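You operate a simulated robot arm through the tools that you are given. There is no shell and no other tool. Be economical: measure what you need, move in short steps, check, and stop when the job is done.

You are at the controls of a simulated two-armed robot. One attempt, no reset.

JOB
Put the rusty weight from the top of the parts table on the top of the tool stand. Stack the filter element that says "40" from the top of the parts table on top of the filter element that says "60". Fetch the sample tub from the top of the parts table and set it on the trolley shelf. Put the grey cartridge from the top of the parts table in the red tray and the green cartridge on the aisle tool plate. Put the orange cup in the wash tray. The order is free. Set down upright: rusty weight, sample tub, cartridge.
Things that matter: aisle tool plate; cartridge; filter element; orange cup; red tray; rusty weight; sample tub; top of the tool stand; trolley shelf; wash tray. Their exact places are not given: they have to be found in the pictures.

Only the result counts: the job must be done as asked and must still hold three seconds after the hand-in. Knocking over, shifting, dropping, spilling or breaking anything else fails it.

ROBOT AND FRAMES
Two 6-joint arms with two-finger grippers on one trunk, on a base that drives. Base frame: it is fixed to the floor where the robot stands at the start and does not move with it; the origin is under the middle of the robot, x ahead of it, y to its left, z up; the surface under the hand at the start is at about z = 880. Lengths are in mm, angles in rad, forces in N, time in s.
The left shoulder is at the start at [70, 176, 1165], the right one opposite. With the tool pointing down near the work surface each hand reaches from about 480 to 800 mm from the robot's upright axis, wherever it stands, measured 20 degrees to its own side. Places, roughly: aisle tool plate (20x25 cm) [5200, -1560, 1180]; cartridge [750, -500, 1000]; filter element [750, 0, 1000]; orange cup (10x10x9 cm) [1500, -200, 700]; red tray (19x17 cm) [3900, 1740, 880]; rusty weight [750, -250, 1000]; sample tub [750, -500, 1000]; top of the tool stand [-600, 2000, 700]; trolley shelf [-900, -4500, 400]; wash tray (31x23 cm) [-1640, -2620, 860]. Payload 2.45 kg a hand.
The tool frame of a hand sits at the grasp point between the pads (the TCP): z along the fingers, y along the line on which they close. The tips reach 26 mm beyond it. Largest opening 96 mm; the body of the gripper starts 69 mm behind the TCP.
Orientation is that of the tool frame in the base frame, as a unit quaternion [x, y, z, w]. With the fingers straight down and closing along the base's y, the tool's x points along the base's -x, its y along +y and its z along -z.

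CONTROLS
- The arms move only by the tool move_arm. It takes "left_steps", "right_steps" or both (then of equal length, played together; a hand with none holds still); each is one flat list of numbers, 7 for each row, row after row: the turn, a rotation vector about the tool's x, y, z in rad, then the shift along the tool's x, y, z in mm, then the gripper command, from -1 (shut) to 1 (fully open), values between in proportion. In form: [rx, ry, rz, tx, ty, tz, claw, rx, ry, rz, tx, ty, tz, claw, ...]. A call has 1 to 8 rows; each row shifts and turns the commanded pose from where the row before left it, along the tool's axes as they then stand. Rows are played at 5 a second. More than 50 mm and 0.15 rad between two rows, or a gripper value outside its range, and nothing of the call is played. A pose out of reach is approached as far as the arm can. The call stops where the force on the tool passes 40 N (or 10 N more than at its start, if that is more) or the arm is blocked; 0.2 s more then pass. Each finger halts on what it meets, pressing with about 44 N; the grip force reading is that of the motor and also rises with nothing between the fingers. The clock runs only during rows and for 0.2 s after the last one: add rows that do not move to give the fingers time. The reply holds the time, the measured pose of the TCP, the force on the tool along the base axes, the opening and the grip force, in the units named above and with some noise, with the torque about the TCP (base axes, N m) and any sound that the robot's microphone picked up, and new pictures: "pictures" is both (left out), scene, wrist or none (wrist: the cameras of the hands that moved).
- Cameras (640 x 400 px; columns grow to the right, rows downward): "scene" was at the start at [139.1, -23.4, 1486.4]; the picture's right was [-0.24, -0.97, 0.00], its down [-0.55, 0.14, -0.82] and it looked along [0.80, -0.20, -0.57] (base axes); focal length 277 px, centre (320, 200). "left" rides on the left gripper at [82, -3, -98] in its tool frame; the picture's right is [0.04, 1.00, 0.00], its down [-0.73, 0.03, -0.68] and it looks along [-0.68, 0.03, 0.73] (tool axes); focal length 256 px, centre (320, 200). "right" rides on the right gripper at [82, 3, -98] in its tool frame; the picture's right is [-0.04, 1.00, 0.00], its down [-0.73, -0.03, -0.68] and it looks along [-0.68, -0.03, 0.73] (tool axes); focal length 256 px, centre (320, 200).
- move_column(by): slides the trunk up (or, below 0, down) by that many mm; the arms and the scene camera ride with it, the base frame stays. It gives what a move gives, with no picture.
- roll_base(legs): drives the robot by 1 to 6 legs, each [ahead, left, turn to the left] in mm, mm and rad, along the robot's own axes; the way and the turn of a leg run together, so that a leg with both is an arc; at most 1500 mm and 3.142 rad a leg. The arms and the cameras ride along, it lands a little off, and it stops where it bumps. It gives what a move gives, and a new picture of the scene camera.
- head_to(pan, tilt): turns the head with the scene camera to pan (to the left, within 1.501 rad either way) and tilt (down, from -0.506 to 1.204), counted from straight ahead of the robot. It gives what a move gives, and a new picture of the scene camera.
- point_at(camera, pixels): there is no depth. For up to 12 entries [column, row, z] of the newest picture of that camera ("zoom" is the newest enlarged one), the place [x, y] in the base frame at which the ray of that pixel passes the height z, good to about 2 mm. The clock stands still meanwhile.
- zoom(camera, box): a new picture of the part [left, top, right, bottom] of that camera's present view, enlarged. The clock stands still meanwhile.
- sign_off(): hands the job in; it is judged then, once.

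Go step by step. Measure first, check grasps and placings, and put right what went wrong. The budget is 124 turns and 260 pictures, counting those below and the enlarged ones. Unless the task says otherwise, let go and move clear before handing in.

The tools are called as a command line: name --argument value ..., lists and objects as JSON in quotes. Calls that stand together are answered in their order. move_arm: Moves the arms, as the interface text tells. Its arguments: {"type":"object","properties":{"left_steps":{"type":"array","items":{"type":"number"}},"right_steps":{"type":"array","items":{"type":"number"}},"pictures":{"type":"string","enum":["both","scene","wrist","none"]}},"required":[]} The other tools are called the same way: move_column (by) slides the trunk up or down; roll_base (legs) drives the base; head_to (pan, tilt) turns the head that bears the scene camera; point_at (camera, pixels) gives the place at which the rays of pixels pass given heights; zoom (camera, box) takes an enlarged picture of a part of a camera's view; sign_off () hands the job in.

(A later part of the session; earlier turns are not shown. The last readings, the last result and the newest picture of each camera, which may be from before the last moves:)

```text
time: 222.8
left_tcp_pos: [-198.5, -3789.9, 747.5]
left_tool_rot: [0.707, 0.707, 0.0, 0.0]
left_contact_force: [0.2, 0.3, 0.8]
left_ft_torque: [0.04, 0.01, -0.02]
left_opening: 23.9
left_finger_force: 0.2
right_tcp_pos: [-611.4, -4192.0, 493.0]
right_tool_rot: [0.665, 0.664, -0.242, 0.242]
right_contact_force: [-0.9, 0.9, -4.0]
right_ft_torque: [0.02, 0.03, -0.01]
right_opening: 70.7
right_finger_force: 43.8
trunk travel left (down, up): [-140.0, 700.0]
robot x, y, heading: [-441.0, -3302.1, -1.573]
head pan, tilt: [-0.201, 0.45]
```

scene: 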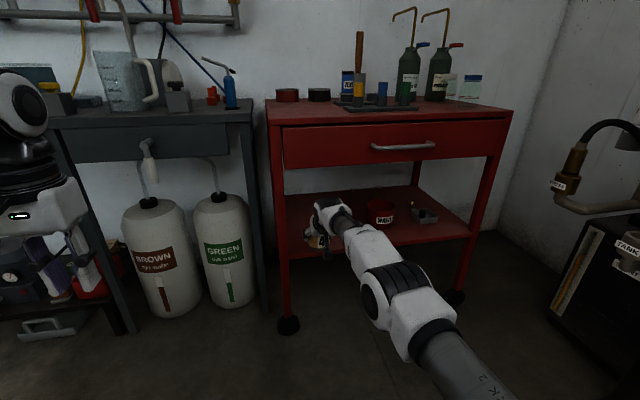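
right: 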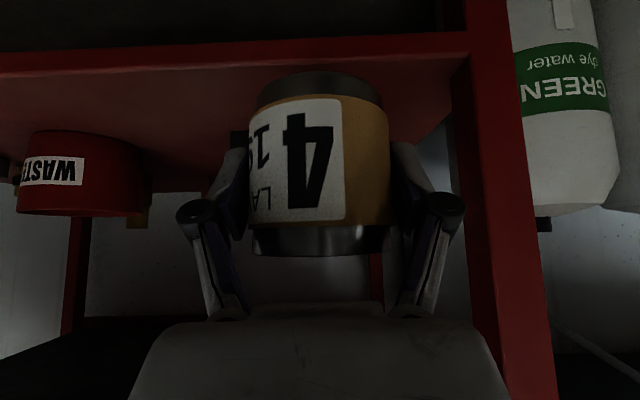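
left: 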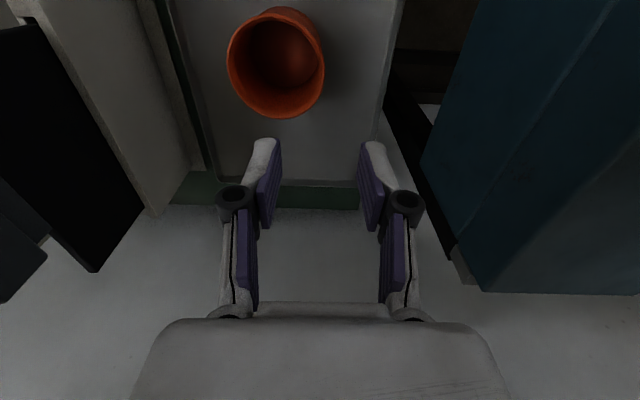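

The leg sits 30 mm clear of the finger. I roll in the remaining 118 mm.

roll_base --legs '[[118, 0, 0]]'

move_column --by -22

move_arm --right_steps '[0, 0, 0, 0, 0, 0, -1]' --pictures "wrist"

```text
time: 224.0
left_tcp_pos: [-200.4, -3906.1, 746.1]
left_tool_rot: [0.708, 0.706, 0.001, -0.002]
left_contact_force: [0.3, -0.4, 0.0]
left_ft_torque: [-0.03, 0.02, 0.01]
left_opening: 24.2
left_finger_force: 0.0
right_tcp_pos: [-611.8, -4310.3, 492.5]
right_tool_rot: [0.666, 0.663, -0.242, 0.242]
right_contact_force: [-0.5, -0.3, -4.2]
right_ft_torque: [0.0, -0.02, 0.01]
right_opening: 70.7
right_finger_force: 44.2
trunk travel left (down, up): [-140.0, 700.0]
robot x, y, heading: [-443.7, -3421.7, -1.569]
head pan, tilt: [-0.201, 0.45]
```

scene: 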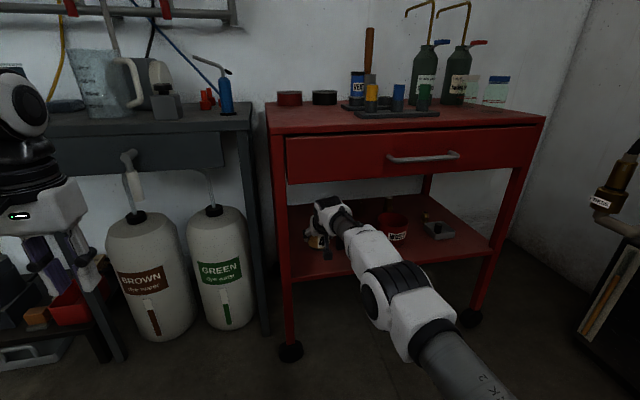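

```text
time: 224.7
left_tcp_pos: [-199.6, -3905.5, 725.7]
left_tool_rot: [0.708, 0.707, 0.0, 0.0]
left_contact_force: [-1.1, 0.4, -0.3]
left_ft_torque: [0.01, -0.01, -0.02]
left_opening: 24.0
left_finger_force: 0.0
right_tcp_pos: [-612.0, -4308.7, 471.8]
right_tool_rot: [0.666, 0.663, -0.242, 0.242]
right_contact_force: [0.2, -0.1, -3.8]
right_ft_torque: [0.05, 0.0, -0.03]
right_opening: 70.9
right_finger_force: 43.9
trunk travel left (down, up): [-118.0, 722.0]
robot x, y, heading: [-442.8, -3421.6, -1.572]
head pan, tilt: [-0.201, 0.45]
```

```text
time: 225.1
left_tcp_pos: [-199.7, -3906.8, 725.0]
left_tool_rot: [0.708, 0.706, 0.0, 0.0]
left_contact_force: [0.1, -0.4, -0.3]
left_ft_torque: [0.03, 0.01, -0.03]
left_opening: 24.1
left_finger_force: 0.0
right_tcp_pos: [-611.7, -4308.1, 470.8]
right_tool_rot: [0.665, 0.663, -0.241, 0.243]
right_contact_force: [1.1, 0.1, -3.9]
right_ft_torque: [0.01, -0.01, -0.04]
right_opening: 70.7
right_finger_force: 44.1
trunk travel left (down, up): [-118.0, 722.0]
robot x, y, heading: [-442.0, -3423.7, -1.577]
head pan, tilt: [-0.201, 0.45]
```

right: 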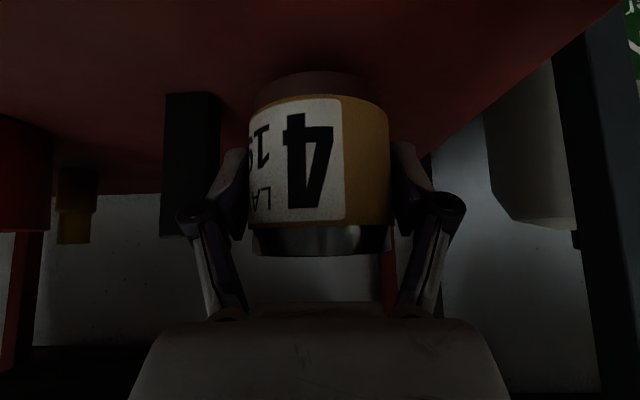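

Black block is visible at (190,160) but deeper in. I lower with the trunk in small steps to contact.

move_column --by -10

move_column --by -4

move_column --by -3

```text
time: 225.7
left_tcp_pos: [-200.0, -3906.1, 715.3]
left_tool_rot: [0.708, 0.706, -0.001, 0.0]
left_contact_force: [-0.2, 0.1, 0.3]
left_ft_torque: [0.0, 0.03, 0.02]
left_opening: 24.1
left_finger_force: 0.1
right_tcp_pos: [-611.5, -4308.6, 460.9]
right_tool_rot: [0.666, 0.663, -0.242, 0.242]
right_contact_force: [-0.5, 0.1, -3.0]
right_ft_torque: [-0.01, -0.02, 0.0]
right_opening: 70.6
right_finger_force: 44.2
trunk travel left (down, up): [-108.0, 732.0]
robot x, y, heading: [-440.7, -3417.9, -1.57]
head pan, tilt: [-0.201, 0.45]
```

```text
time: 226.2
left_tcp_pos: [-199.5, -3906.4, 709.4]
left_tool_rot: [0.708, 0.706, 0.001, -0.001]
left_contact_force: [0.3, -0.8, -0.3]
left_ft_torque: [0.0, 0.01, -0.01]
left_opening: 24.0
left_finger_force: 0.0
right_tcp_pos: [-612.0, -4308.3, 457.1]
right_tool_rot: [0.666, 0.663, -0.242, 0.242]
right_contact_force: [0.6, 0.3, -4.1]
right_ft_torque: [0.02, 0.02, -0.03]
right_opening: 70.8
right_finger_force: 44.0
trunk travel left (down, up): [-104.0, 736.0]
robot x, y, heading: [-444.9, -3424.4, -1.573]
head pan, tilt: [-0.201, 0.45]
```

```text
time: 226.8
left_tcp_pos: [-200.1, -3905.9, 707.6]
left_tool_rot: [0.708, 0.706, 0.001, -0.001]
left_contact_force: [-0.2, 0.3, 0.1]
left_ft_torque: [-0.02, 0.02, 0.0]
left_opening: 24.1
left_finger_force: 0.0
right_tcp_pos: [-613.3, -4309.6, 454.9]
right_tool_rot: [0.666, 0.663, -0.242, 0.242]
right_contact_force: [0.3, 0.5, -3.0]
right_ft_torque: [-0.01, -0.01, 0.01]
right_opening: 70.7
right_finger_force: 44.0
trunk travel left (down, up): [-101.0, 739.0]
robot x, y, heading: [-443.1, -3421.9, -1.574]
head pan, tilt: [-0.201, 0.45]
```

move_column --by -3

move_column --by -2.5

move_column --by -2.5

```text
time: 227.3
left_tcp_pos: [-199.4, -3905.5, 704.1]
left_tool_rot: [0.709, 0.705, 0.0, 0.0]
left_contact_force: [0.6, -0.9, -0.4]
left_ft_torque: [-0.04, 0.01, 0.03]
left_opening: 24.1
left_finger_force: 0.1
right_tcp_pos: [-612.8, -4308.0, 450.6]
right_tool_rot: [0.666, 0.663, -0.242, 0.242]
right_contact_force: [0.9, -0.7, -4.5]
right_ft_torque: [0.01, 0.03, 0.0]
right_opening: 70.8
right_finger_force: 44.2
trunk travel left (down, up): [-98.0, 742.0]
robot x, y, heading: [-443.1, -3417.5, -1.572]
head pan, tilt: [-0.201, 0.45]
```

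```text
time: 227.8
left_tcp_pos: [-198.2, -3905.8, 702.3]
left_tool_rot: [0.708, 0.706, -0.001, 0.0]
left_contact_force: [0.6, -0.4, 0.2]
left_ft_torque: [0.01, -0.02, 0.01]
left_opening: 24.0
left_finger_force: 0.0
right_tcp_pos: [-611.5, -4309.3, 449.2]
right_tool_rot: [0.665, 0.663, -0.242, 0.242]
right_contact_force: [0.0, 0.6, -3.6]
right_ft_torque: [0.01, -0.02, -0.02]
right_opening: 70.5
right_finger_force: 44.5
trunk travel left (down, up): [-95.0, 744.0]
robot x, y, heading: [-442.1, -3425.7, -1.572]
head pan, tilt: [-0.201, 0.45]
```

```text
time: 228.3
left_tcp_pos: [-198.7, -3906.3, 699.5]
left_tool_rot: [0.708, 0.706, 0.0, 0.0]
left_contact_force: [-0.8, 0.9, 0.1]
left_ft_torque: [0.03, 0.01, -0.01]
left_opening: 24.0
left_finger_force: 0.1
right_tcp_pos: [-613.2, -4308.7, 446.4]
right_tool_rot: [0.666, 0.662, -0.243, 0.242]
right_contact_force: [0.3, -0.3, -4.1]
right_ft_torque: [0.03, -0.04, 0.0]
right_opening: 70.8
right_finger_force: 44.0
trunk travel left (down, up): [-93.0, 747.0]
robot x, y, heading: [-440.1, -3425.0, -1.571]
head pan, tilt: [-0.201, 0.45]
```

Not touching yet at z≈446. I keep on in 2.5 mm steps.

move_column --by -2.5

move_column --by -2.5

zoom --camera "scene" --box '[260, 170, 380, 290]'

```text
time: 228.8
left_tcp_pos: [-198.0, -3906.4, 696.8]
left_tool_rot: [0.708, 0.706, 0.0, 0.001]
left_contact_force: [1.0, 0.2, -0.9]
left_ft_torque: [0.01, -0.01, -0.04]
left_opening: 24.3
left_finger_force: 0.1
right_tcp_pos: [-611.6, -4308.5, 443.2]
right_tool_rot: [0.666, 0.663, -0.242, 0.242]
right_contact_force: [0.1, -0.3, -3.6]
right_ft_torque: [0.03, 0.02, -0.04]
right_opening: 70.6
right_finger_force: 43.6
trunk travel left (down, up): [-90.0, 750.0]
robot x, y, heading: [-444.4, -3420.8, -1.575]
head pan, tilt: [-0.201, 0.45]
```

```text
time: 229.3
left_tcp_pos: [-200.0, -3904.0, 695.4]
left_tool_rot: [0.709, 0.705, 0.0, 0.0]
left_contact_force: [0.0, -0.5, 0.3]
left_ft_torque: [0.02, 0.0, -0.03]
left_opening: 23.9
left_finger_force: 0.1
right_tcp_pos: [-611.8, -4308.4, 443.7]
right_tool_rot: [0.665, 0.663, -0.243, 0.243]
right_contact_force: [-0.4, 0.8, 3.3]
right_ft_torque: [0.28, 0.0, 0.0]
right_opening: 70.9
right_finger_force: 44.2
trunk travel left (down, up): [-88.0, 752.0]
robot x, y, heading: [-440.3, -3419.7, -1.571]
head pan, tilt: [-0.201, 0.45]
```

```text
3.33 times, centred on (320, 230) of scene
```

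zoom: 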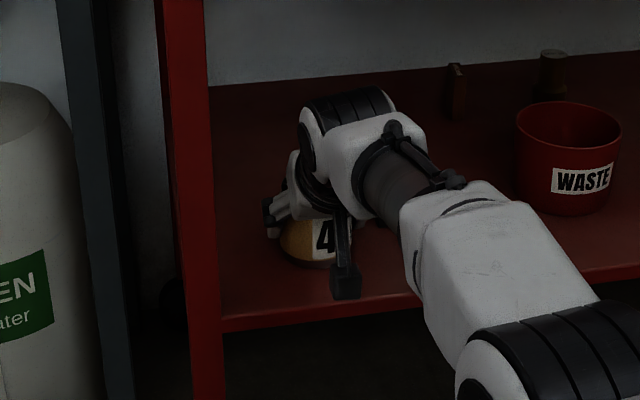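

The tub touches the shelf (load shifted by 7 N). I open fully and reverse straight out.

move_arm --right_steps '[0, 0, 0, 0, 0, 0, -0.2, 0, 0, 0, 0, 0, 0, 0.4, 0, 0, 0, 0, 0, 0, 1, 0, 0, 0, 0, 0, 0, 1]' --pictures "wrist"

roll_base --legs '[[-300, 0, 0]]'

zoom --camera "scene" --box '[250, 130, 410, 250]'

```text
time: 230.3
left_tcp_pos: [-198.4, -3905.5, 693.9]
left_tool_rot: [0.709, 0.706, 0.0, 0.0]
left_contact_force: [0.0, 0.7, -0.4]
left_ft_torque: [-0.01, 0.0, -0.02]
left_opening: 23.8
left_finger_force: 0.0
right_tcp_pos: [-612.7, -4308.1, 442.4]
right_tool_rot: [0.666, 0.663, -0.242, 0.241]
right_contact_force: [0.8, 0.5, -0.4]
right_ft_torque: [0.03, -0.06, -0.04]
right_opening: 96.0
right_finger_force: 0.0
trunk travel left (down, up): [-88.0, 752.0]
robot x, y, heading: [-440.1, -3423.3, -1.578]
head pan, tilt: [-0.201, 0.45]
```

right: 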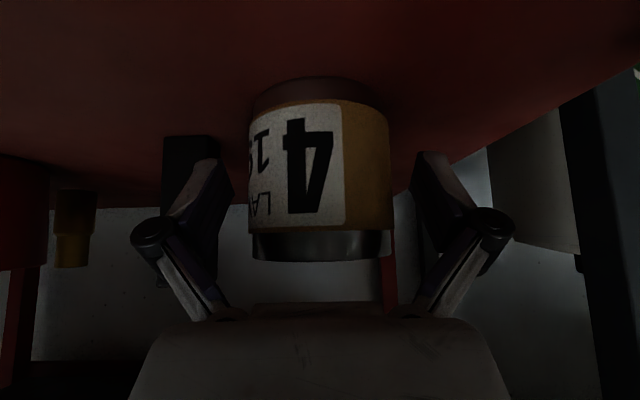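

```text
time: 232.4
left_tcp_pos: [-198.6, -3607.6, 695.2]
left_tool_rot: [0.709, 0.705, 0.0, 0.001]
left_contact_force: [-0.5, -0.3, 0.4]
left_ft_torque: [0.03, 0.03, 0.02]
left_opening: 23.7
left_finger_force: 0.0
right_tcp_pos: [-612.6, -4011.8, 441.3]
right_tool_rot: [0.666, 0.663, -0.242, 0.242]
right_contact_force: [-1.2, 0.3, 1.1]
right_ft_torque: [-0.02, 0.0, -0.01]
right_opening: 96.0
right_finger_force: 0.0
trunk travel left (down, up): [-88.0, 752.0]
robot x, y, heading: [-443.3, -3121.8, -1.577]
head pan, tilt: [-0.201, 0.45]
```

scene: 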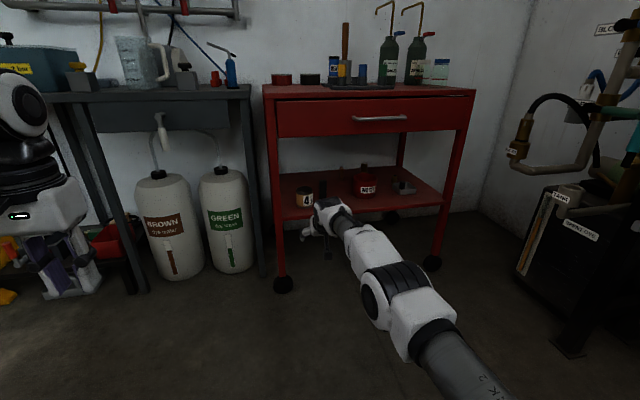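

```text
3.33 times, centred on (330, 190) of scene
```

zoom: 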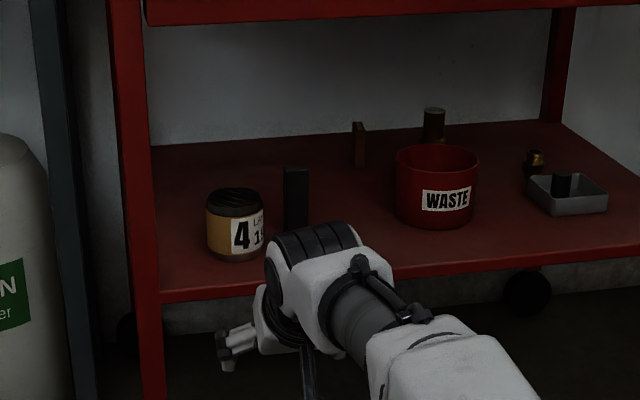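

The tub stands on the shelf. I raise the trunk back and untilt the right hand.

move_column --by 400

move_column --by 162

move_arm --left_steps '[0, 0, 0, 0, 0, 0, -0.5, 0, 0, 0, 0, 0, 0, -0.5, 0, 0, 0, 0, 0, 0, -0.5, 0, 0, 0, 0, 0, 0, -0.5, 0, 0, 0, 0, 0, 0, -0.5, 0, 0, 0, 0, 0, 0, -0.5]' --right_steps '[0, 0.14, 0, 20, 0, -20, 1, 0, 0.14, 0, 20, 0, -20, 1, 0, 0.14, 0, 20, 0, -20, 1, 0, 0.14, 0, 20, 0, -20, 1, 0, 0.14, 0, 20, 0, 0, 1, 0, 0, 0, 0, 0, 0, 1]' --pictures "none"

roll_base --legs '[[-1500, 0, 0], [-1300, 0, 0], [0, 0, 1.577]]'

```text
time: 236.2
left_tcp_pos: [-198.7, -3607.1, 1094.9]
left_tool_rot: [0.709, 0.705, 0.0, 0.0]
left_contact_force: [0.0, -0.1, 0.2]
left_ft_torque: [-0.02, 0.01, 0.0]
left_opening: 23.7
left_finger_force: 0.2
right_tcp_pos: [-614.1, -4009.7, 841.8]
right_tool_rot: [0.667, 0.662, -0.241, 0.242]
right_contact_force: [-0.1, 0.6, -0.1]
right_ft_torque: [0.0, -0.03, -0.01]
right_opening: 96.2
right_finger_force: 0.0
trunk travel left (down, up): [-488.0, 352.0]
robot x, y, heading: [-442.1, -3120.0, -1.577]
head pan, tilt: [-0.201, 0.45]
```

```text
time: 238.1
left_tcp_pos: [-198.8, -3607.5, 1256.0]
left_tool_rot: [0.709, 0.705, 0.0, 0.0]
left_contact_force: [0.8, 1.5, 0.5]
left_ft_torque: [0.0, -0.01, -0.02]
left_opening: 23.9
left_finger_force: 0.0
right_tcp_pos: [-612.7, -4009.5, 1004.1]
right_tool_rot: [0.667, 0.662, -0.242, 0.241]
right_contact_force: [0.2, 0.1, -0.2]
right_ft_torque: [-0.04, 0.0, 0.01]
right_opening: 96.1
right_finger_force: 0.0
trunk travel left (down, up): [-650.0, 190.0]
robot x, y, heading: [-438.2, -3125.0, -1.576]
head pan, tilt: [-0.201, 0.45]
```

```text
time: 239.5
left_tcp_pos: [-199.2, -3607.3, 1256.8]
left_tool_rot: [0.709, 0.706, 0.0, 0.0]
left_contact_force: [0.1, 0.0, -0.5]
left_ft_torque: [-0.02, 0.02, 0.03]
left_opening: 24.3
left_finger_force: 0.0
right_tcp_pos: [-615.1, -3871.5, 1042.2]
right_tool_rot: [0.709, 0.705, 0.001, 0.0]
right_contact_force: [0.4, 0.0, 0.3]
right_ft_torque: [-0.03, 0.01, -0.03]
right_opening: 96.1
right_finger_force: 0.0
right hand out of reach, approached as far as the arm can: row 5
trunk travel left (down, up): [-650.0, 190.0]
robot x, y, heading: [-439.8, -3122.0, -1.572]
head pan, tilt: [-0.201, 0.45]
```

```text
time: 257.0
left_tcp_pos: [84.4, -71.4, 1257.4]
left_tool_rot: [0.007, 1.0, 0.0, 0.0]
left_contact_force: [-0.3, -0.6, 0.5]
left_ft_torque: [-0.02, -0.05, 0.0]
left_opening: 24.1
left_finger_force: 0.0
right_tcp_pos: [344.3, -490.0, 1040.8]
right_tool_rot: [0.008, 1.0, 0.001, 0.0]
right_contact_force: [-0.1, -1.1, 0.3]
right_ft_torque: [0.01, -0.01, -0.02]
right_opening: 95.7
right_finger_force: 0.1
trunk travel left (down, up): [-650.0, 190.0]
robot x, y, heading: [-404.1, -307.6, -0.013]
head pan, tilt: [-0.201, 0.45]
```

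scene: 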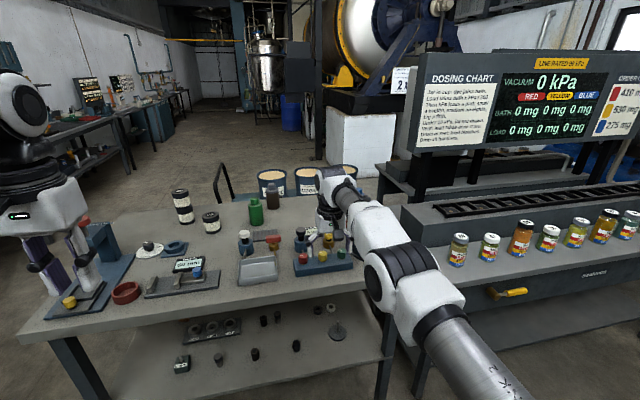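

Back before the parts table at (-404,-308). I pull the right hand up and in, then drive to about (96,-200), to pick the grey cartridge with a tilted right hand.

move_arm --right_steps '[0, 0, 0, 30, 0, -30, 1, 0, 0, 0, 30, 0, -30, 1, 0, 0, 0, 30, 0, -30, 1, 0, 0, 0, 30, 0, -10, 1, 0, 0, 0, 0, 0, 0, 1]' --pictures "none"

roll_base --legs '[[0, 0, 0.013], [0, 107, 0], [470, 0, 0]]'

head_to --pan -0.3 --tilt 0.7

move_arm --right_steps '[0, 0, 0, 0, 0, 0, 1]' --pictures "wrist"

```text
time: 258.2
left_tcp_pos: [83.8, -71.9, 1256.8]
left_tool_rot: [0.007, 1.0, -0.001, -0.001]
left_contact_force: [0.3, 0.7, 0.7]
left_ft_torque: [0.0, -0.01, 0.01]
left_opening: 23.9
left_finger_force: 0.1
right_tcp_pos: [328.0, -483.8, 1116.9]
right_tool_rot: [0.007, 1.0, 0.002, 0.0]
right_contact_force: [0.3, 0.2, 0.6]
right_ft_torque: [0.02, -0.01, 0.01]
right_opening: 95.9
right_finger_force: 0.0
right hand out of reach, approached as far as the arm can: row 1, 2, 3, 4
trunk travel left (down, up): [-650.0, 190.0]
robot x, y, heading: [-401.8, -310.7, -0.013]
head pan, tilt: [-0.201, 0.45]
```

```text
time: 262.1
left_tcp_pos: [552.5, 39.9, 1256.7]
left_tool_rot: [0.0, 1.0, 0.0, 0.0]
left_contact_force: [-0.8, -0.5, 0.1]
left_ft_torque: [0.02, 0.02, -0.03]
left_opening: 24.0
left_finger_force: 0.0
right_tcp_pos: [802.8, -369.6, 1117.7]
right_tool_rot: [0.001, 1.0, 0.001, -0.001]
right_contact_force: [0.1, 0.3, -0.3]
right_ft_torque: [0.03, -0.01, 0.0]
right_opening: 95.9
right_finger_force: 0.0
trunk travel left (down, up): [-650.0, 190.0]
robot x, y, heading: [68.5, -202.1, 0.003]
head pan, tilt: [-0.201, 0.45]
```

scene: 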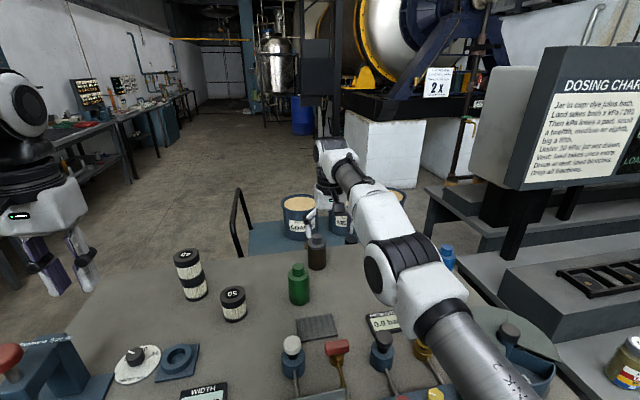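

```text
time: 262.9
left_tcp_pos: [552.7, 39.5, 1256.7]
left_tool_rot: [0.0, 1.0, 0.0, 0.001]
left_contact_force: [-0.4, 0.3, -0.3]
left_ft_torque: [-0.04, 0.02, 0.0]
left_opening: 24.1
left_finger_force: 0.1
right_tcp_pos: [803.0, -369.0, 1116.7]
right_tool_rot: [0.002, 1.0, 0.001, -0.001]
right_contact_force: [0.2, -0.2, 0.1]
right_ft_torque: [0.02, 0.0, 0.01]
right_opening: 96.2
right_finger_force: 0.0
trunk travel left (down, up): [-650.0, 190.0]
robot x, y, heading: [67.5, -205.7, -0.004]
head pan, tilt: [-0.3, 0.7]
```

scene: 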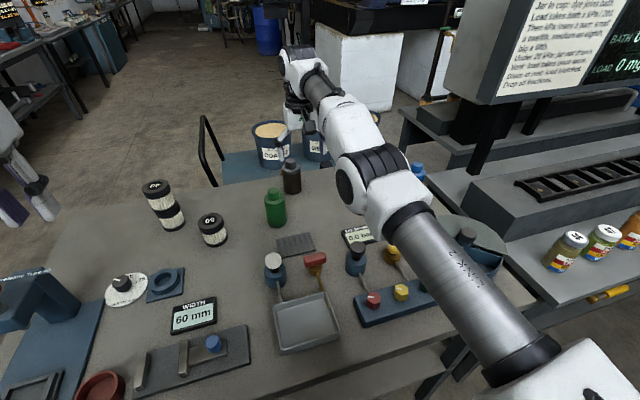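

```text
time: 263.2
left_tcp_pos: [553.5, 39.4, 1257.7]
left_tool_rot: [0.0, 1.0, 0.0, 0.001]
left_contact_force: [0.1, 0.1, -0.4]
left_ft_torque: [-0.02, -0.02, 0.0]
left_opening: 23.9
left_finger_force: 0.1
right_tcp_pos: [802.8, -369.2, 1118.0]
right_tool_rot: [0.001, 1.0, 0.002, -0.001]
right_contact_force: [-0.2, -0.1, 0.3]
right_ft_torque: [-0.02, -0.02, 0.0]
right_opening: 96.1
right_finger_force: 0.1
trunk travel left (down, up): [-650.0, 190.0]
robot x, y, heading: [67.1, -204.1, 0.0]
head pan, tilt: [-0.3, 0.7]
```

right: 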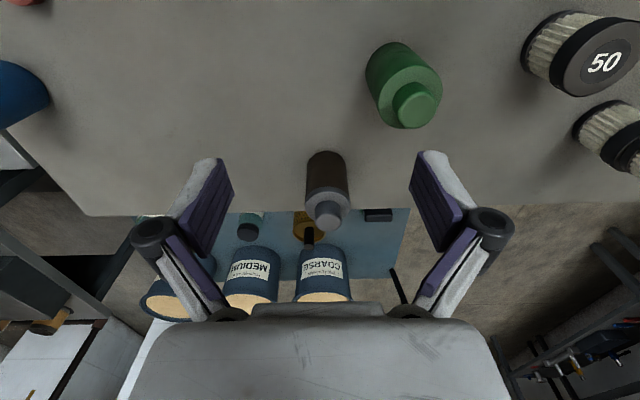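

The grey cartridge is at (328,190) in the right view, the green one at (404,85). I measure both.

point_at --camera "right" --pixels '[[330, 214, 1000], [330, 214, 1010], [306, 195, 970], [350, 195, 970], [326, 153, 880], [415, 105, 1000], [415, 105, 1010], [378, 85, 970], [442, 85, 970], [397, 45, 880]]'

zoom --camera "scene" --box '[240, 140, 340, 240]'

point_at --camera "scene" --pixels '[[289, 161, 1000], [289, 161, 1010], [292, 189, 880], [274, 190, 1000], [274, 190, 1010], [276, 222, 880]]'

```text
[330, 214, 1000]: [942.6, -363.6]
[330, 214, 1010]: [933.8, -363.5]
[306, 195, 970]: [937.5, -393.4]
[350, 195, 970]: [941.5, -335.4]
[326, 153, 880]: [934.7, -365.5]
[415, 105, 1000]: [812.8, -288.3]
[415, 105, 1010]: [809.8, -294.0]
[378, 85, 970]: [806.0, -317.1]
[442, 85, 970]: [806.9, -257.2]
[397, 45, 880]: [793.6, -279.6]
```

```text
4.00 times, centred on (290, 190) of scene
```

zoom: 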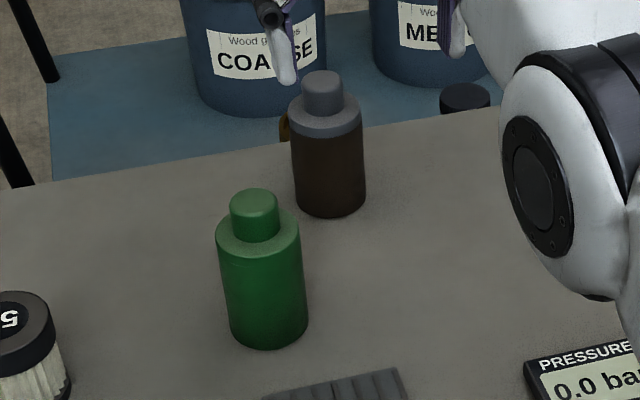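

```text
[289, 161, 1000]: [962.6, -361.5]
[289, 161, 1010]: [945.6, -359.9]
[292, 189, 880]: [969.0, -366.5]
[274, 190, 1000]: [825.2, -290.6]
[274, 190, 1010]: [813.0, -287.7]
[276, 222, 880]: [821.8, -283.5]
```

Grey cartridge: about (962,-366), about 57 mm wide, cap top about 988. I roll ahead 30 mm, lower the trunk 80 mm, and tilt the right hand by 0.70 rad while stretching towards the pre-grasp.

roll_base --legs '[[30, 0, 0]]'

move_column --by -80

move_arm --right_steps '[0, -0.14, 0, -11, 0, 7.6, 1, 0, -0.14, 0, -9.9, 0, 9.1, 1, 0, -0.14, 0, -8.5, 0, 10.4, 1, 0, -0.14, 0, -7, 0, 11.5, 1, 0, -0.14, 0, -5.3, 0, 12.3, 1, 0, 0, 0, 0, 0, 0, 1]' --pictures "both"

```text
time: 264.1
left_tcp_pos: [577.3, 40.7, 1259.1]
left_tool_rot: [0.0, 1.0, 0.0, 0.003]
left_contact_force: [-0.3, 0.4, 0.2]
left_ft_torque: [-0.03, -0.06, -0.01]
left_opening: 24.0
left_finger_force: 0.0
right_tcp_pos: [828.4, -370.0, 1121.0]
right_tool_rot: [0.001, 1.0, 0.0, 0.002]
right_contact_force: [-0.6, -0.6, 0.8]
right_ft_torque: [-0.01, -0.08, -0.03]
right_opening: 96.1
right_finger_force: 0.1
trunk travel left (down, up): [-650.0, 190.0]
robot x, y, heading: [99.4, -203.7, 0.003]
head pan, tilt: [-0.3, 0.7]
```

scene: 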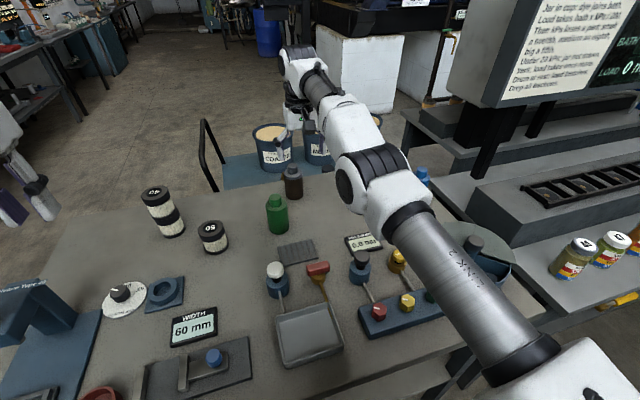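

```text
time: 265.3
left_tcp_pos: [582.3, 41.2, 1177.5]
left_tool_rot: [0.0, 1.0, 0.0, 0.001]
left_contact_force: [0.6, 0.6, 0.1]
left_ft_torque: [0.02, 0.03, 0.02]
left_opening: 24.1
left_finger_force: 0.0
right_tcp_pos: [833.9, -368.4, 1037.5]
right_tool_rot: [0.001, 1.0, 0.001, 0.0]
right_contact_force: [0.4, -0.9, 1.2]
right_ft_torque: [0.0, 0.04, 0.04]
right_opening: 95.8
right_finger_force: 0.2
trunk travel left (down, up): [-570.0, 270.0]
robot x, y, heading: [98.7, -202.9, 0.003]
head pan, tilt: [-0.3, 0.7]
```

```text
time: 266.7
left_tcp_pos: [582.3, 40.7, 1176.3]
left_tool_rot: [0.001, 1.0, 0.001, 0.001]
left_contact_force: [-0.1, 0.0, 0.7]
left_ft_torque: [-0.01, -0.03, 0.02]
left_opening: 23.9
left_finger_force: 0.1
right_tcp_pos: [975.0, -356.3, 1025.6]
right_tool_rot: [0.001, 0.939, 0.0, 0.343]
right_contact_force: [-0.5, 0.4, 0.8]
right_ft_torque: [0.0, 0.0, -0.06]
right_opening: 95.9
right_finger_force: 0.0
right hand out of reach, approached as far as the arm can: row 1, 2, 3, 4, 5
trunk travel left (down, up): [-570.0, 270.0]
robot x, y, heading: [99.4, -205.6, 0.003]
head pan, tilt: [-0.3, 0.7]
```

scene: 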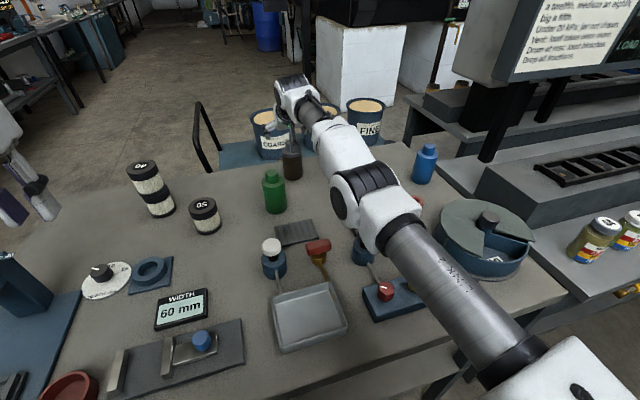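
right: 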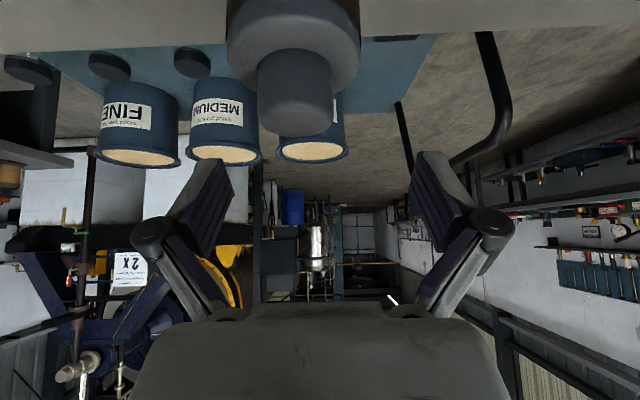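

The hand stretched further than planned; it is at (975,-356,1026), right above the cartridge cap at (296,95). I rise a little along the tool axis and measure the cap.

move_arm --right_steps '[0, 0, 0, 0, 0, -30, 1, 0, 0, 0, 0, 0, -30, 1, 0, 0, 0, 0, 0, 0, 1]' --pictures "wrist"

```text
time: 267.5
left_tcp_pos: [583.2, 39.2, 1177.4]
left_tool_rot: [0.0, 1.0, 0.0, 0.001]
left_contact_force: [0.6, 0.4, -0.4]
left_ft_torque: [0.0, 0.01, -0.04]
left_opening: 24.0
left_finger_force: 0.1
right_tcp_pos: [964.7, -353.6, 1076.7]
right_tool_rot: [0.0, 0.94, 0.001, 0.341]
right_contact_force: [0.3, 0.5, 0.3]
right_ft_torque: [-0.01, 0.0, 0.0]
right_opening: 95.9
right_finger_force: 0.0
right hand out of reach, approached as far as the arm can: row 1, 2
trunk travel left (down, up): [-570.0, 270.0]
robot x, y, heading: [97.5, -201.8, -0.001]
head pan, tilt: [-0.3, 0.7]
```

right: 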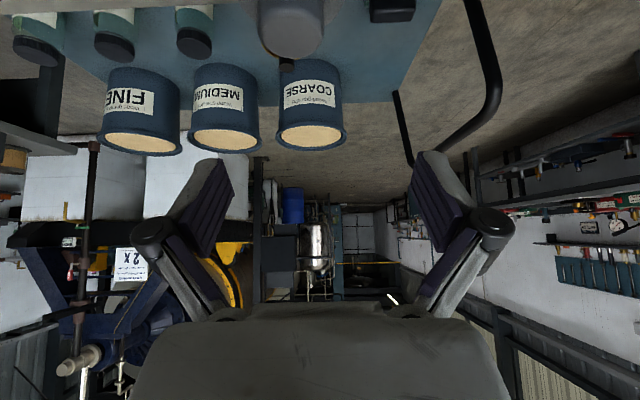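

I move back 80 mm and down 40 mm for a usable view of the cartridge.

move_arm --right_steps '[0, 0, 0, 43.5, 0, -10.5, 1, 0, 0, 0, 43.5, 0, -10.5, 1, 0, 0, 0, 0, 0, 0, 1]' --pictures "wrist"

```text
time: 268.3
left_tcp_pos: [583.2, 39.2, 1177.3]
left_tool_rot: [0.0, 1.0, 0.0, 0.0]
left_contact_force: [-0.4, -1.0, 0.3]
left_ft_torque: [0.0, -0.02, 0.03]
left_opening: 24.1
left_finger_force: 0.1
right_tcp_pos: [967.0, -344.0, 1060.7]
right_tool_rot: [0.0, 0.94, 0.001, 0.342]
right_contact_force: [-0.7, 0.6, 0.2]
right_ft_torque: [-0.02, 0.02, 0.01]
right_opening: 96.2
right_finger_force: 0.0
right hand out of reach, approached as far as the arm can: row 1, 2
trunk travel left (down, up): [-570.0, 270.0]
robot x, y, heading: [97.5, -204.3, 0.001]
head pan, tilt: [-0.3, 0.7]
```

right: 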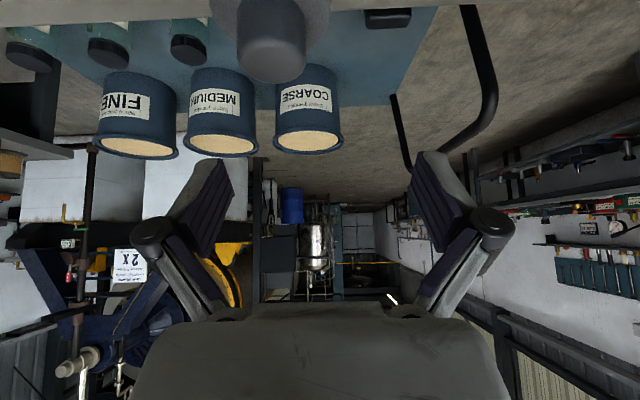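

At this tilt the arm only reaches a narrow range (in line with the forearm). I relax the tilt by 0.1, shift to y≈−368 and go down 30 mm to see.

move_arm --right_steps '[0, 0.1, 0, 0, -12, 0, 1, 0, 0, 0, 0, -12, 0, 1, 0, 0, 0, 19, 0, 23, 1, 0, 0, 0, 0, 0, 0, 1]' --pictures "wrist"

```text
time: 269.3
left_tcp_pos: [581.0, 38.9, 1177.5]
left_tool_rot: [0.0, 1.0, 0.0, 0.001]
left_contact_force: [0.3, 0.5, 0.0]
left_ft_torque: [-0.01, -0.01, -0.02]
left_opening: 24.0
left_finger_force: 0.0
right_tcp_pos: [957.8, -370.2, 1032.5]
right_tool_rot: [0.0, 0.956, 0.001, 0.294]
right_contact_force: [0.5, 0.4, 0.1]
right_ft_torque: [0.01, 0.02, 0.02]
right_opening: 96.1
right_finger_force: 0.1
right hand out of reach, approached as far as the arm can: row 1, 3
trunk travel left (down, up): [-570.0, 270.0]
robot x, y, heading: [98.1, -203.2, -0.001]
head pan, tilt: [-0.3, 0.7]
```

right: 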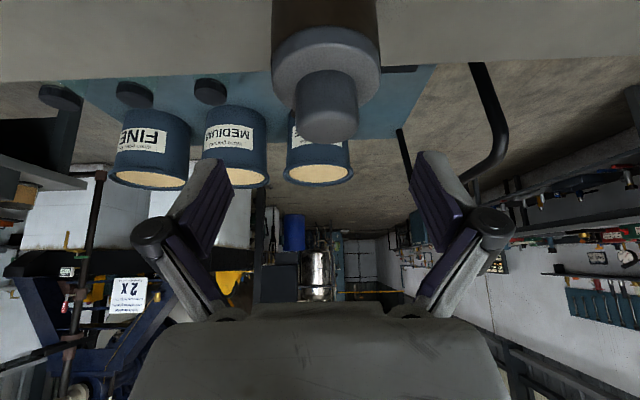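

Tilt is now 0.60 and the cap (328,100) lines up; its top is near z=1000. I descend vertically in part to z≈985 and check.

move_arm --right_steps '[0, 0, 0, 12, 2, 21, 1, 0, 0, 0, 13, 1.5, 19, 1, 0, 0, 0, 0, 0, 0, 1]' --pictures "both"

```text
time: 270.1
left_tcp_pos: [581.9, 39.9, 1176.8]
left_tool_rot: [0.0, 1.0, 0.0, 0.0]
left_contact_force: [-0.1, -0.4, 0.0]
left_ft_torque: [-0.02, 0.01, 0.02]
left_opening: 23.8
left_finger_force: 0.1
right_tcp_pos: [963.2, -365.7, 983.6]
right_tool_rot: [0.001, 0.956, -0.001, 0.294]
right_contact_force: [-0.5, 0.8, 0.0]
right_ft_torque: [0.02, 0.04, 0.04]
right_opening: 95.9
right_finger_force: 0.0
right hand out of reach, approached as far as the arm can: row 2
trunk travel left (down, up): [-570.0, 270.0]
robot x, y, heading: [100.2, -205.3, -0.001]
head pan, tilt: [-0.3, 0.7]
```

scene: 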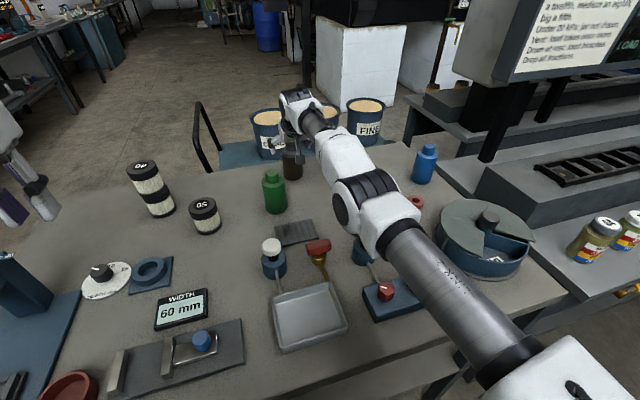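
right: 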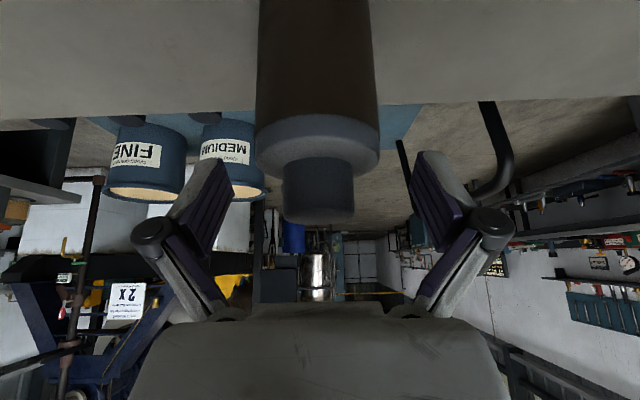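

Centred (col 318). I use the trunk to go straight down 33 mm, then close.

move_column --by -33

move_arm --right_steps '[0, 0, 0, 0, 0, 0, 0.6, 0, 0, 0, 0, 0, 0, 0, 0, 0, 0, 0, 0, 0, -1, 0, 0, 0, 0, 0, 0, -1]' --pictures "wrist"

```text
time: 270.8
left_tcp_pos: [581.3, 40.1, 1144.7]
left_tool_rot: [0.0, 1.0, 0.0, 0.001]
left_contact_force: [-0.2, 0.5, -0.1]
left_ft_torque: [0.01, -0.03, -0.02]
left_opening: 24.0
left_finger_force: 0.0
right_tcp_pos: [963.3, -364.2, 952.2]
right_tool_rot: [0.0, 0.956, 0.001, 0.294]
right_contact_force: [-0.4, -0.4, -0.7]
right_ft_torque: [0.02, 0.02, 0.0]
right_opening: 96.2
right_finger_force: 0.0
trunk travel left (down, up): [-537.0, 303.0]
robot x, y, heading: [99.4, -203.2, 0.0]
head pan, tilt: [-0.3, 0.7]
```

```text
time: 271.8
left_tcp_pos: [581.3, 39.3, 1145.1]
left_tool_rot: [-0.001, 1.0, -0.001, -0.001]
left_contact_force: [-0.3, -0.5, -0.1]
left_ft_torque: [-0.04, -0.03, 0.01]
left_opening: 24.3
left_finger_force: 0.0
right_tcp_pos: [964.1, -365.6, 951.2]
right_tool_rot: [0.0, 0.956, 0.001, 0.294]
right_contact_force: [-0.2, -0.7, 1.8]
right_ft_torque: [-0.05, -0.07, -0.01]
right_opening: 57.6
right_finger_force: 44.4
trunk travel left (down, up): [-537.0, 303.0]
robot x, y, heading: [100.2, -203.4, -0.0]
head pan, tilt: [-0.3, 0.7]
```

right: 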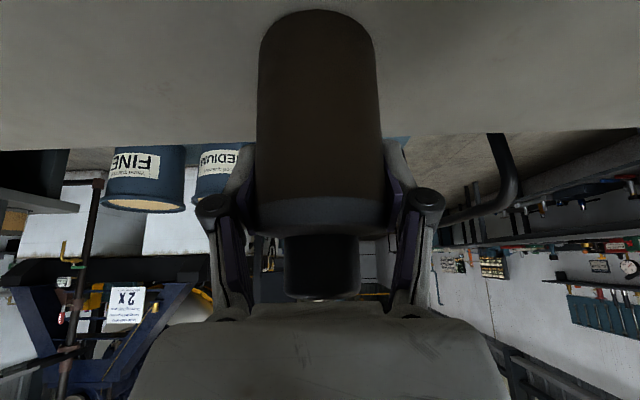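

The grey cartridge is held (57.6 mm). I lift with the trunk, shift the base 200 mm right and bring the left hand above the green cartridge.

move_column --by 113

roll_base --legs '[[0, -200, 0]]'

move_arm --left_steps '[0, 0, 0, -38, -22, 20, 1, 0, 0, 0, -38, -22, 20, 1, 0, 0, 0, -38, -22, 20, 1, 0, 0, 0, -38, -22, 20, 1, 0, 0, 0, -38, -22, 20, 1, 0, 0, 0, 0, 0, 0, 1]'

```text
time: 273.3
left_tcp_pos: [582.2, 39.6, 1258.8]
left_tool_rot: [0.0, 1.0, 0.0, -0.001]
left_contact_force: [0.8, -0.1, -0.6]
left_ft_torque: [0.0, -0.01, -0.02]
left_opening: 23.8
left_finger_force: 0.0
right_tcp_pos: [962.7, -365.6, 1062.9]
right_tool_rot: [0.001, 0.956, 0.0, 0.293]
right_contact_force: [0.9, -0.8, -2.2]
right_ft_torque: [-0.01, 0.0, 0.01]
right_opening: 57.7
right_finger_force: 44.2
trunk travel left (down, up): [-650.0, 190.0]
robot x, y, heading: [97.2, -202.8, -0.002]
head pan, tilt: [-0.3, 0.7]
```

```text
time: 274.9
left_tcp_pos: [582.1, -158.3, 1256.4]
left_tool_rot: [0.0, 1.0, -0.001, 0.0]
left_contact_force: [0.5, 0.0, 0.4]
left_ft_torque: [-0.02, 0.01, 0.0]
left_opening: 23.9
left_finger_force: 0.0
right_tcp_pos: [962.2, -562.8, 1064.3]
right_tool_rot: [0.0, 0.956, 0.0, 0.293]
right_contact_force: [-0.1, 0.1, -1.6]
right_ft_torque: [0.02, -0.03, 0.0]
right_opening: 57.4
right_finger_force: 44.3
trunk travel left (down, up): [-650.0, 190.0]
robot x, y, heading: [99.1, -401.8, -0.0]
head pan, tilt: [-0.3, 0.7]
```

scene: 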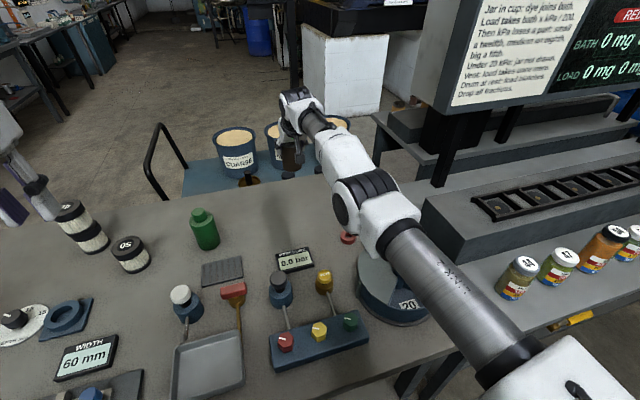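

```text
time: 276.3
left_tcp_pos: [771.8, -267.9, 1159.8]
left_tool_rot: [0.001, 1.0, 0.0, 0.001]
left_contact_force: [-0.8, -0.8, -0.7]
left_ft_torque: [0.02, -0.02, 0.02]
left_opening: 96.2
left_finger_force: 0.0
right_tcp_pos: [961.2, -563.3, 1064.0]
right_tool_rot: [0.0, 0.956, 0.0, 0.295]
right_contact_force: [0.1, -0.6, -1.2]
right_ft_torque: [-0.01, -0.05, 0.01]
right_opening: 57.8
right_finger_force: 44.2
trunk travel left (down, up): [-650.0, 190.0]
robot x, y, heading: [96.8, -403.0, -0.0]
head pan, tilt: [-0.3, 0.7]
```

scene: 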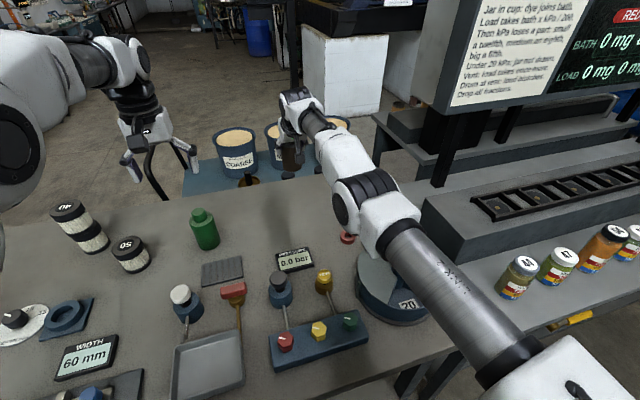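
left: 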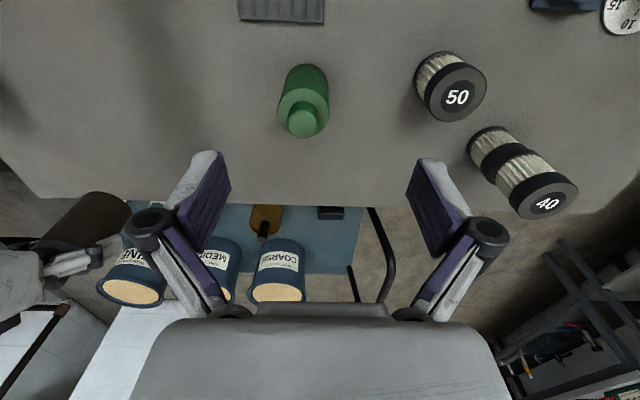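

The green cartridge is at (303,105). I measure it.

point_at --camera "left" --pixels '[[303, 122, 1000], [303, 122, 990], [278, 105, 965], [329, 105, 965], [304, 66, 880], [303, 138, 1000]]'

point_at --camera "scene" --pixels '[[202, 214, 1000], [205, 243, 880], [202, 214, 990]]'

zoom --camera "left" --box '[250, 40, 370, 160]'

```text
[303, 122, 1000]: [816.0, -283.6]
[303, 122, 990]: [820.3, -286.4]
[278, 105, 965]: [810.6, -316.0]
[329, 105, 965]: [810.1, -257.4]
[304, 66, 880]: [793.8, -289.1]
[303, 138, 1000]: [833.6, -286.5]
```

```text
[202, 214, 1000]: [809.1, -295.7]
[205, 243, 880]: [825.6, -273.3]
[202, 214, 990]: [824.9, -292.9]
```

```text
3.33 times, centred on (310, 100) of left
```

zoom: 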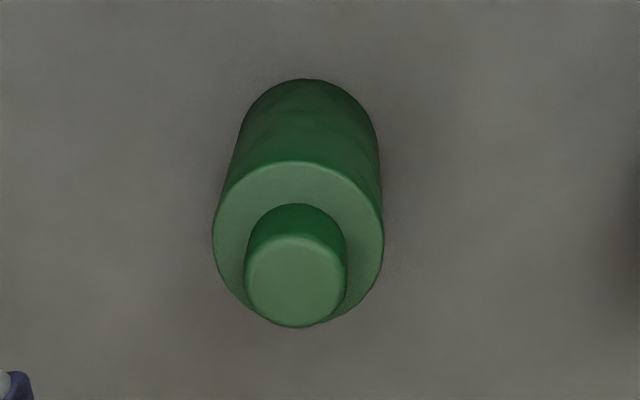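

Green cartridge centre is about (822,-287). I centre over it and descend to z≈947.

move_arm --left_steps '[0, 0, 0, -24.5, -9.5, 10, 1, 0, 0, 0, -24.5, -9.5, 10, 1, 0, 0, 0, 0, 0, 45, 1, 0, 0, 0, 0, 0, 45, 1, 0, 0, 0, 0, 0, 30, 1, 0, 0, 0, 0, 0, 0, 1]' --pictures "wrist"

```text
time: 277.7
left_tcp_pos: [820.7, -286.8, 1016.5]
left_tool_rot: [-0.001, 1.0, 0.0, 0.001]
left_contact_force: [0.2, 0.0, 0.0]
left_ft_torque: [0.0, 0.02, -0.02]
left_opening: 96.1
left_finger_force: 0.1
right_tcp_pos: [962.9, -564.0, 1063.9]
right_tool_rot: [0.001, 0.956, 0.0, 0.294]
right_contact_force: [0.4, 0.9, -0.9]
right_ft_torque: [0.0, -0.01, 0.01]
right_opening: 57.7
right_finger_force: 43.8
trunk travel left (down, up): [-650.0, 190.0]
robot x, y, heading: [97.2, -402.6, -0.007]
head pan, tilt: [-0.3, 0.7]
```

left: 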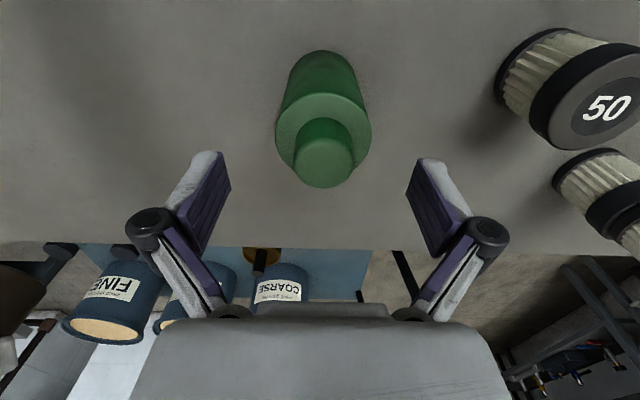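

Well centred. I descend 70 mm, close and lift.

move_arm --left_steps '[0, 0, 0, 0, 1, 36, 1, 0, 0, 0, 0, 0, 34, 1, 0, 0, 0, 0, 0, 0, 1, 0, 0, 0, 0, 0, 0, 0.4, 0, 0, 0, 0, 0, 0, -1, 0, 0, 0, 0, 0, 0, -1]' --pictures "wrist"

move_column --by 120

head_to --pan -0.1 --tilt 0.6

```text
time: 279.1
left_tcp_pos: [821.2, -288.1, 948.6]
left_tool_rot: [0.0, 1.0, 0.001, 0.0]
left_contact_force: [0.4, 0.6, 1.6]
left_ft_torque: [-0.09, 0.01, 0.02]
left_opening: 58.7
left_finger_force: 44.2
right_tcp_pos: [962.4, -563.4, 1062.9]
right_tool_rot: [0.001, 0.956, 0.0, 0.293]
right_contact_force: [-0.6, 0.0, -2.0]
right_ft_torque: [-0.02, -0.04, 0.04]
right_opening: 57.7
right_finger_force: 43.9
trunk travel left (down, up): [-650.0, 190.0]
robot x, y, heading: [96.8, -401.6, 0.001]
head pan, tilt: [-0.3, 0.7]
```

left: 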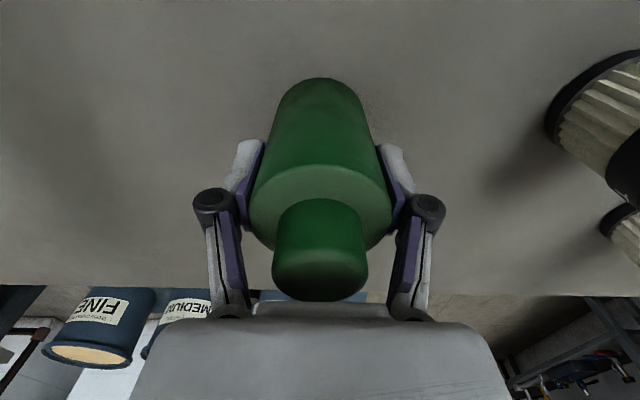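

```text
time: 280.6
left_tcp_pos: [820.9, -287.3, 1067.5]
left_tool_rot: [0.0, 1.0, 0.0, 0.0]
left_contact_force: [0.5, 0.0, -2.3]
left_ft_torque: [-0.01, -0.02, -0.02]
left_opening: 58.8
left_finger_force: 44.6
right_tcp_pos: [964.0, -563.3, 1183.3]
right_tool_rot: [0.001, 0.956, 0.0, 0.293]
right_contact_force: [-0.4, 0.0, -1.9]
right_ft_torque: [0.0, -0.06, -0.01]
right_opening: 57.5
right_finger_force: 44.1
trunk travel left (down, up): [-770.0, 70.0]
robot x, y, heading: [96.7, -402.0, 0.001]
head pan, tilt: [-0.3, 0.7]
```

```text
time: 281.3
left_tcp_pos: [822.1, -289.0, 1067.4]
left_tool_rot: [0.0, 1.0, 0.001, 0.0]
left_contact_force: [0.3, 0.1, -3.4]
left_ft_torque: [0.02, 0.01, 0.01]
left_opening: 59.0
left_finger_force: 43.7
right_tcp_pos: [963.1, -563.4, 1183.5]
right_tool_rot: [0.0, 0.956, 0.001, 0.294]
right_contact_force: [-0.6, -0.2, -2.6]
right_ft_torque: [0.01, -0.01, 0.03]
right_opening: 57.8
right_finger_force: 44.1
trunk travel left (down, up): [-770.0, 70.0]
robot x, y, heading: [98.2, -402.2, -0.004]
head pan, tilt: [-0.099, 0.6]
```

scene: 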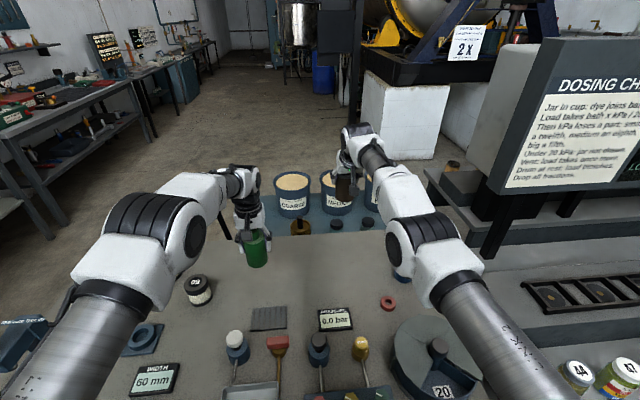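

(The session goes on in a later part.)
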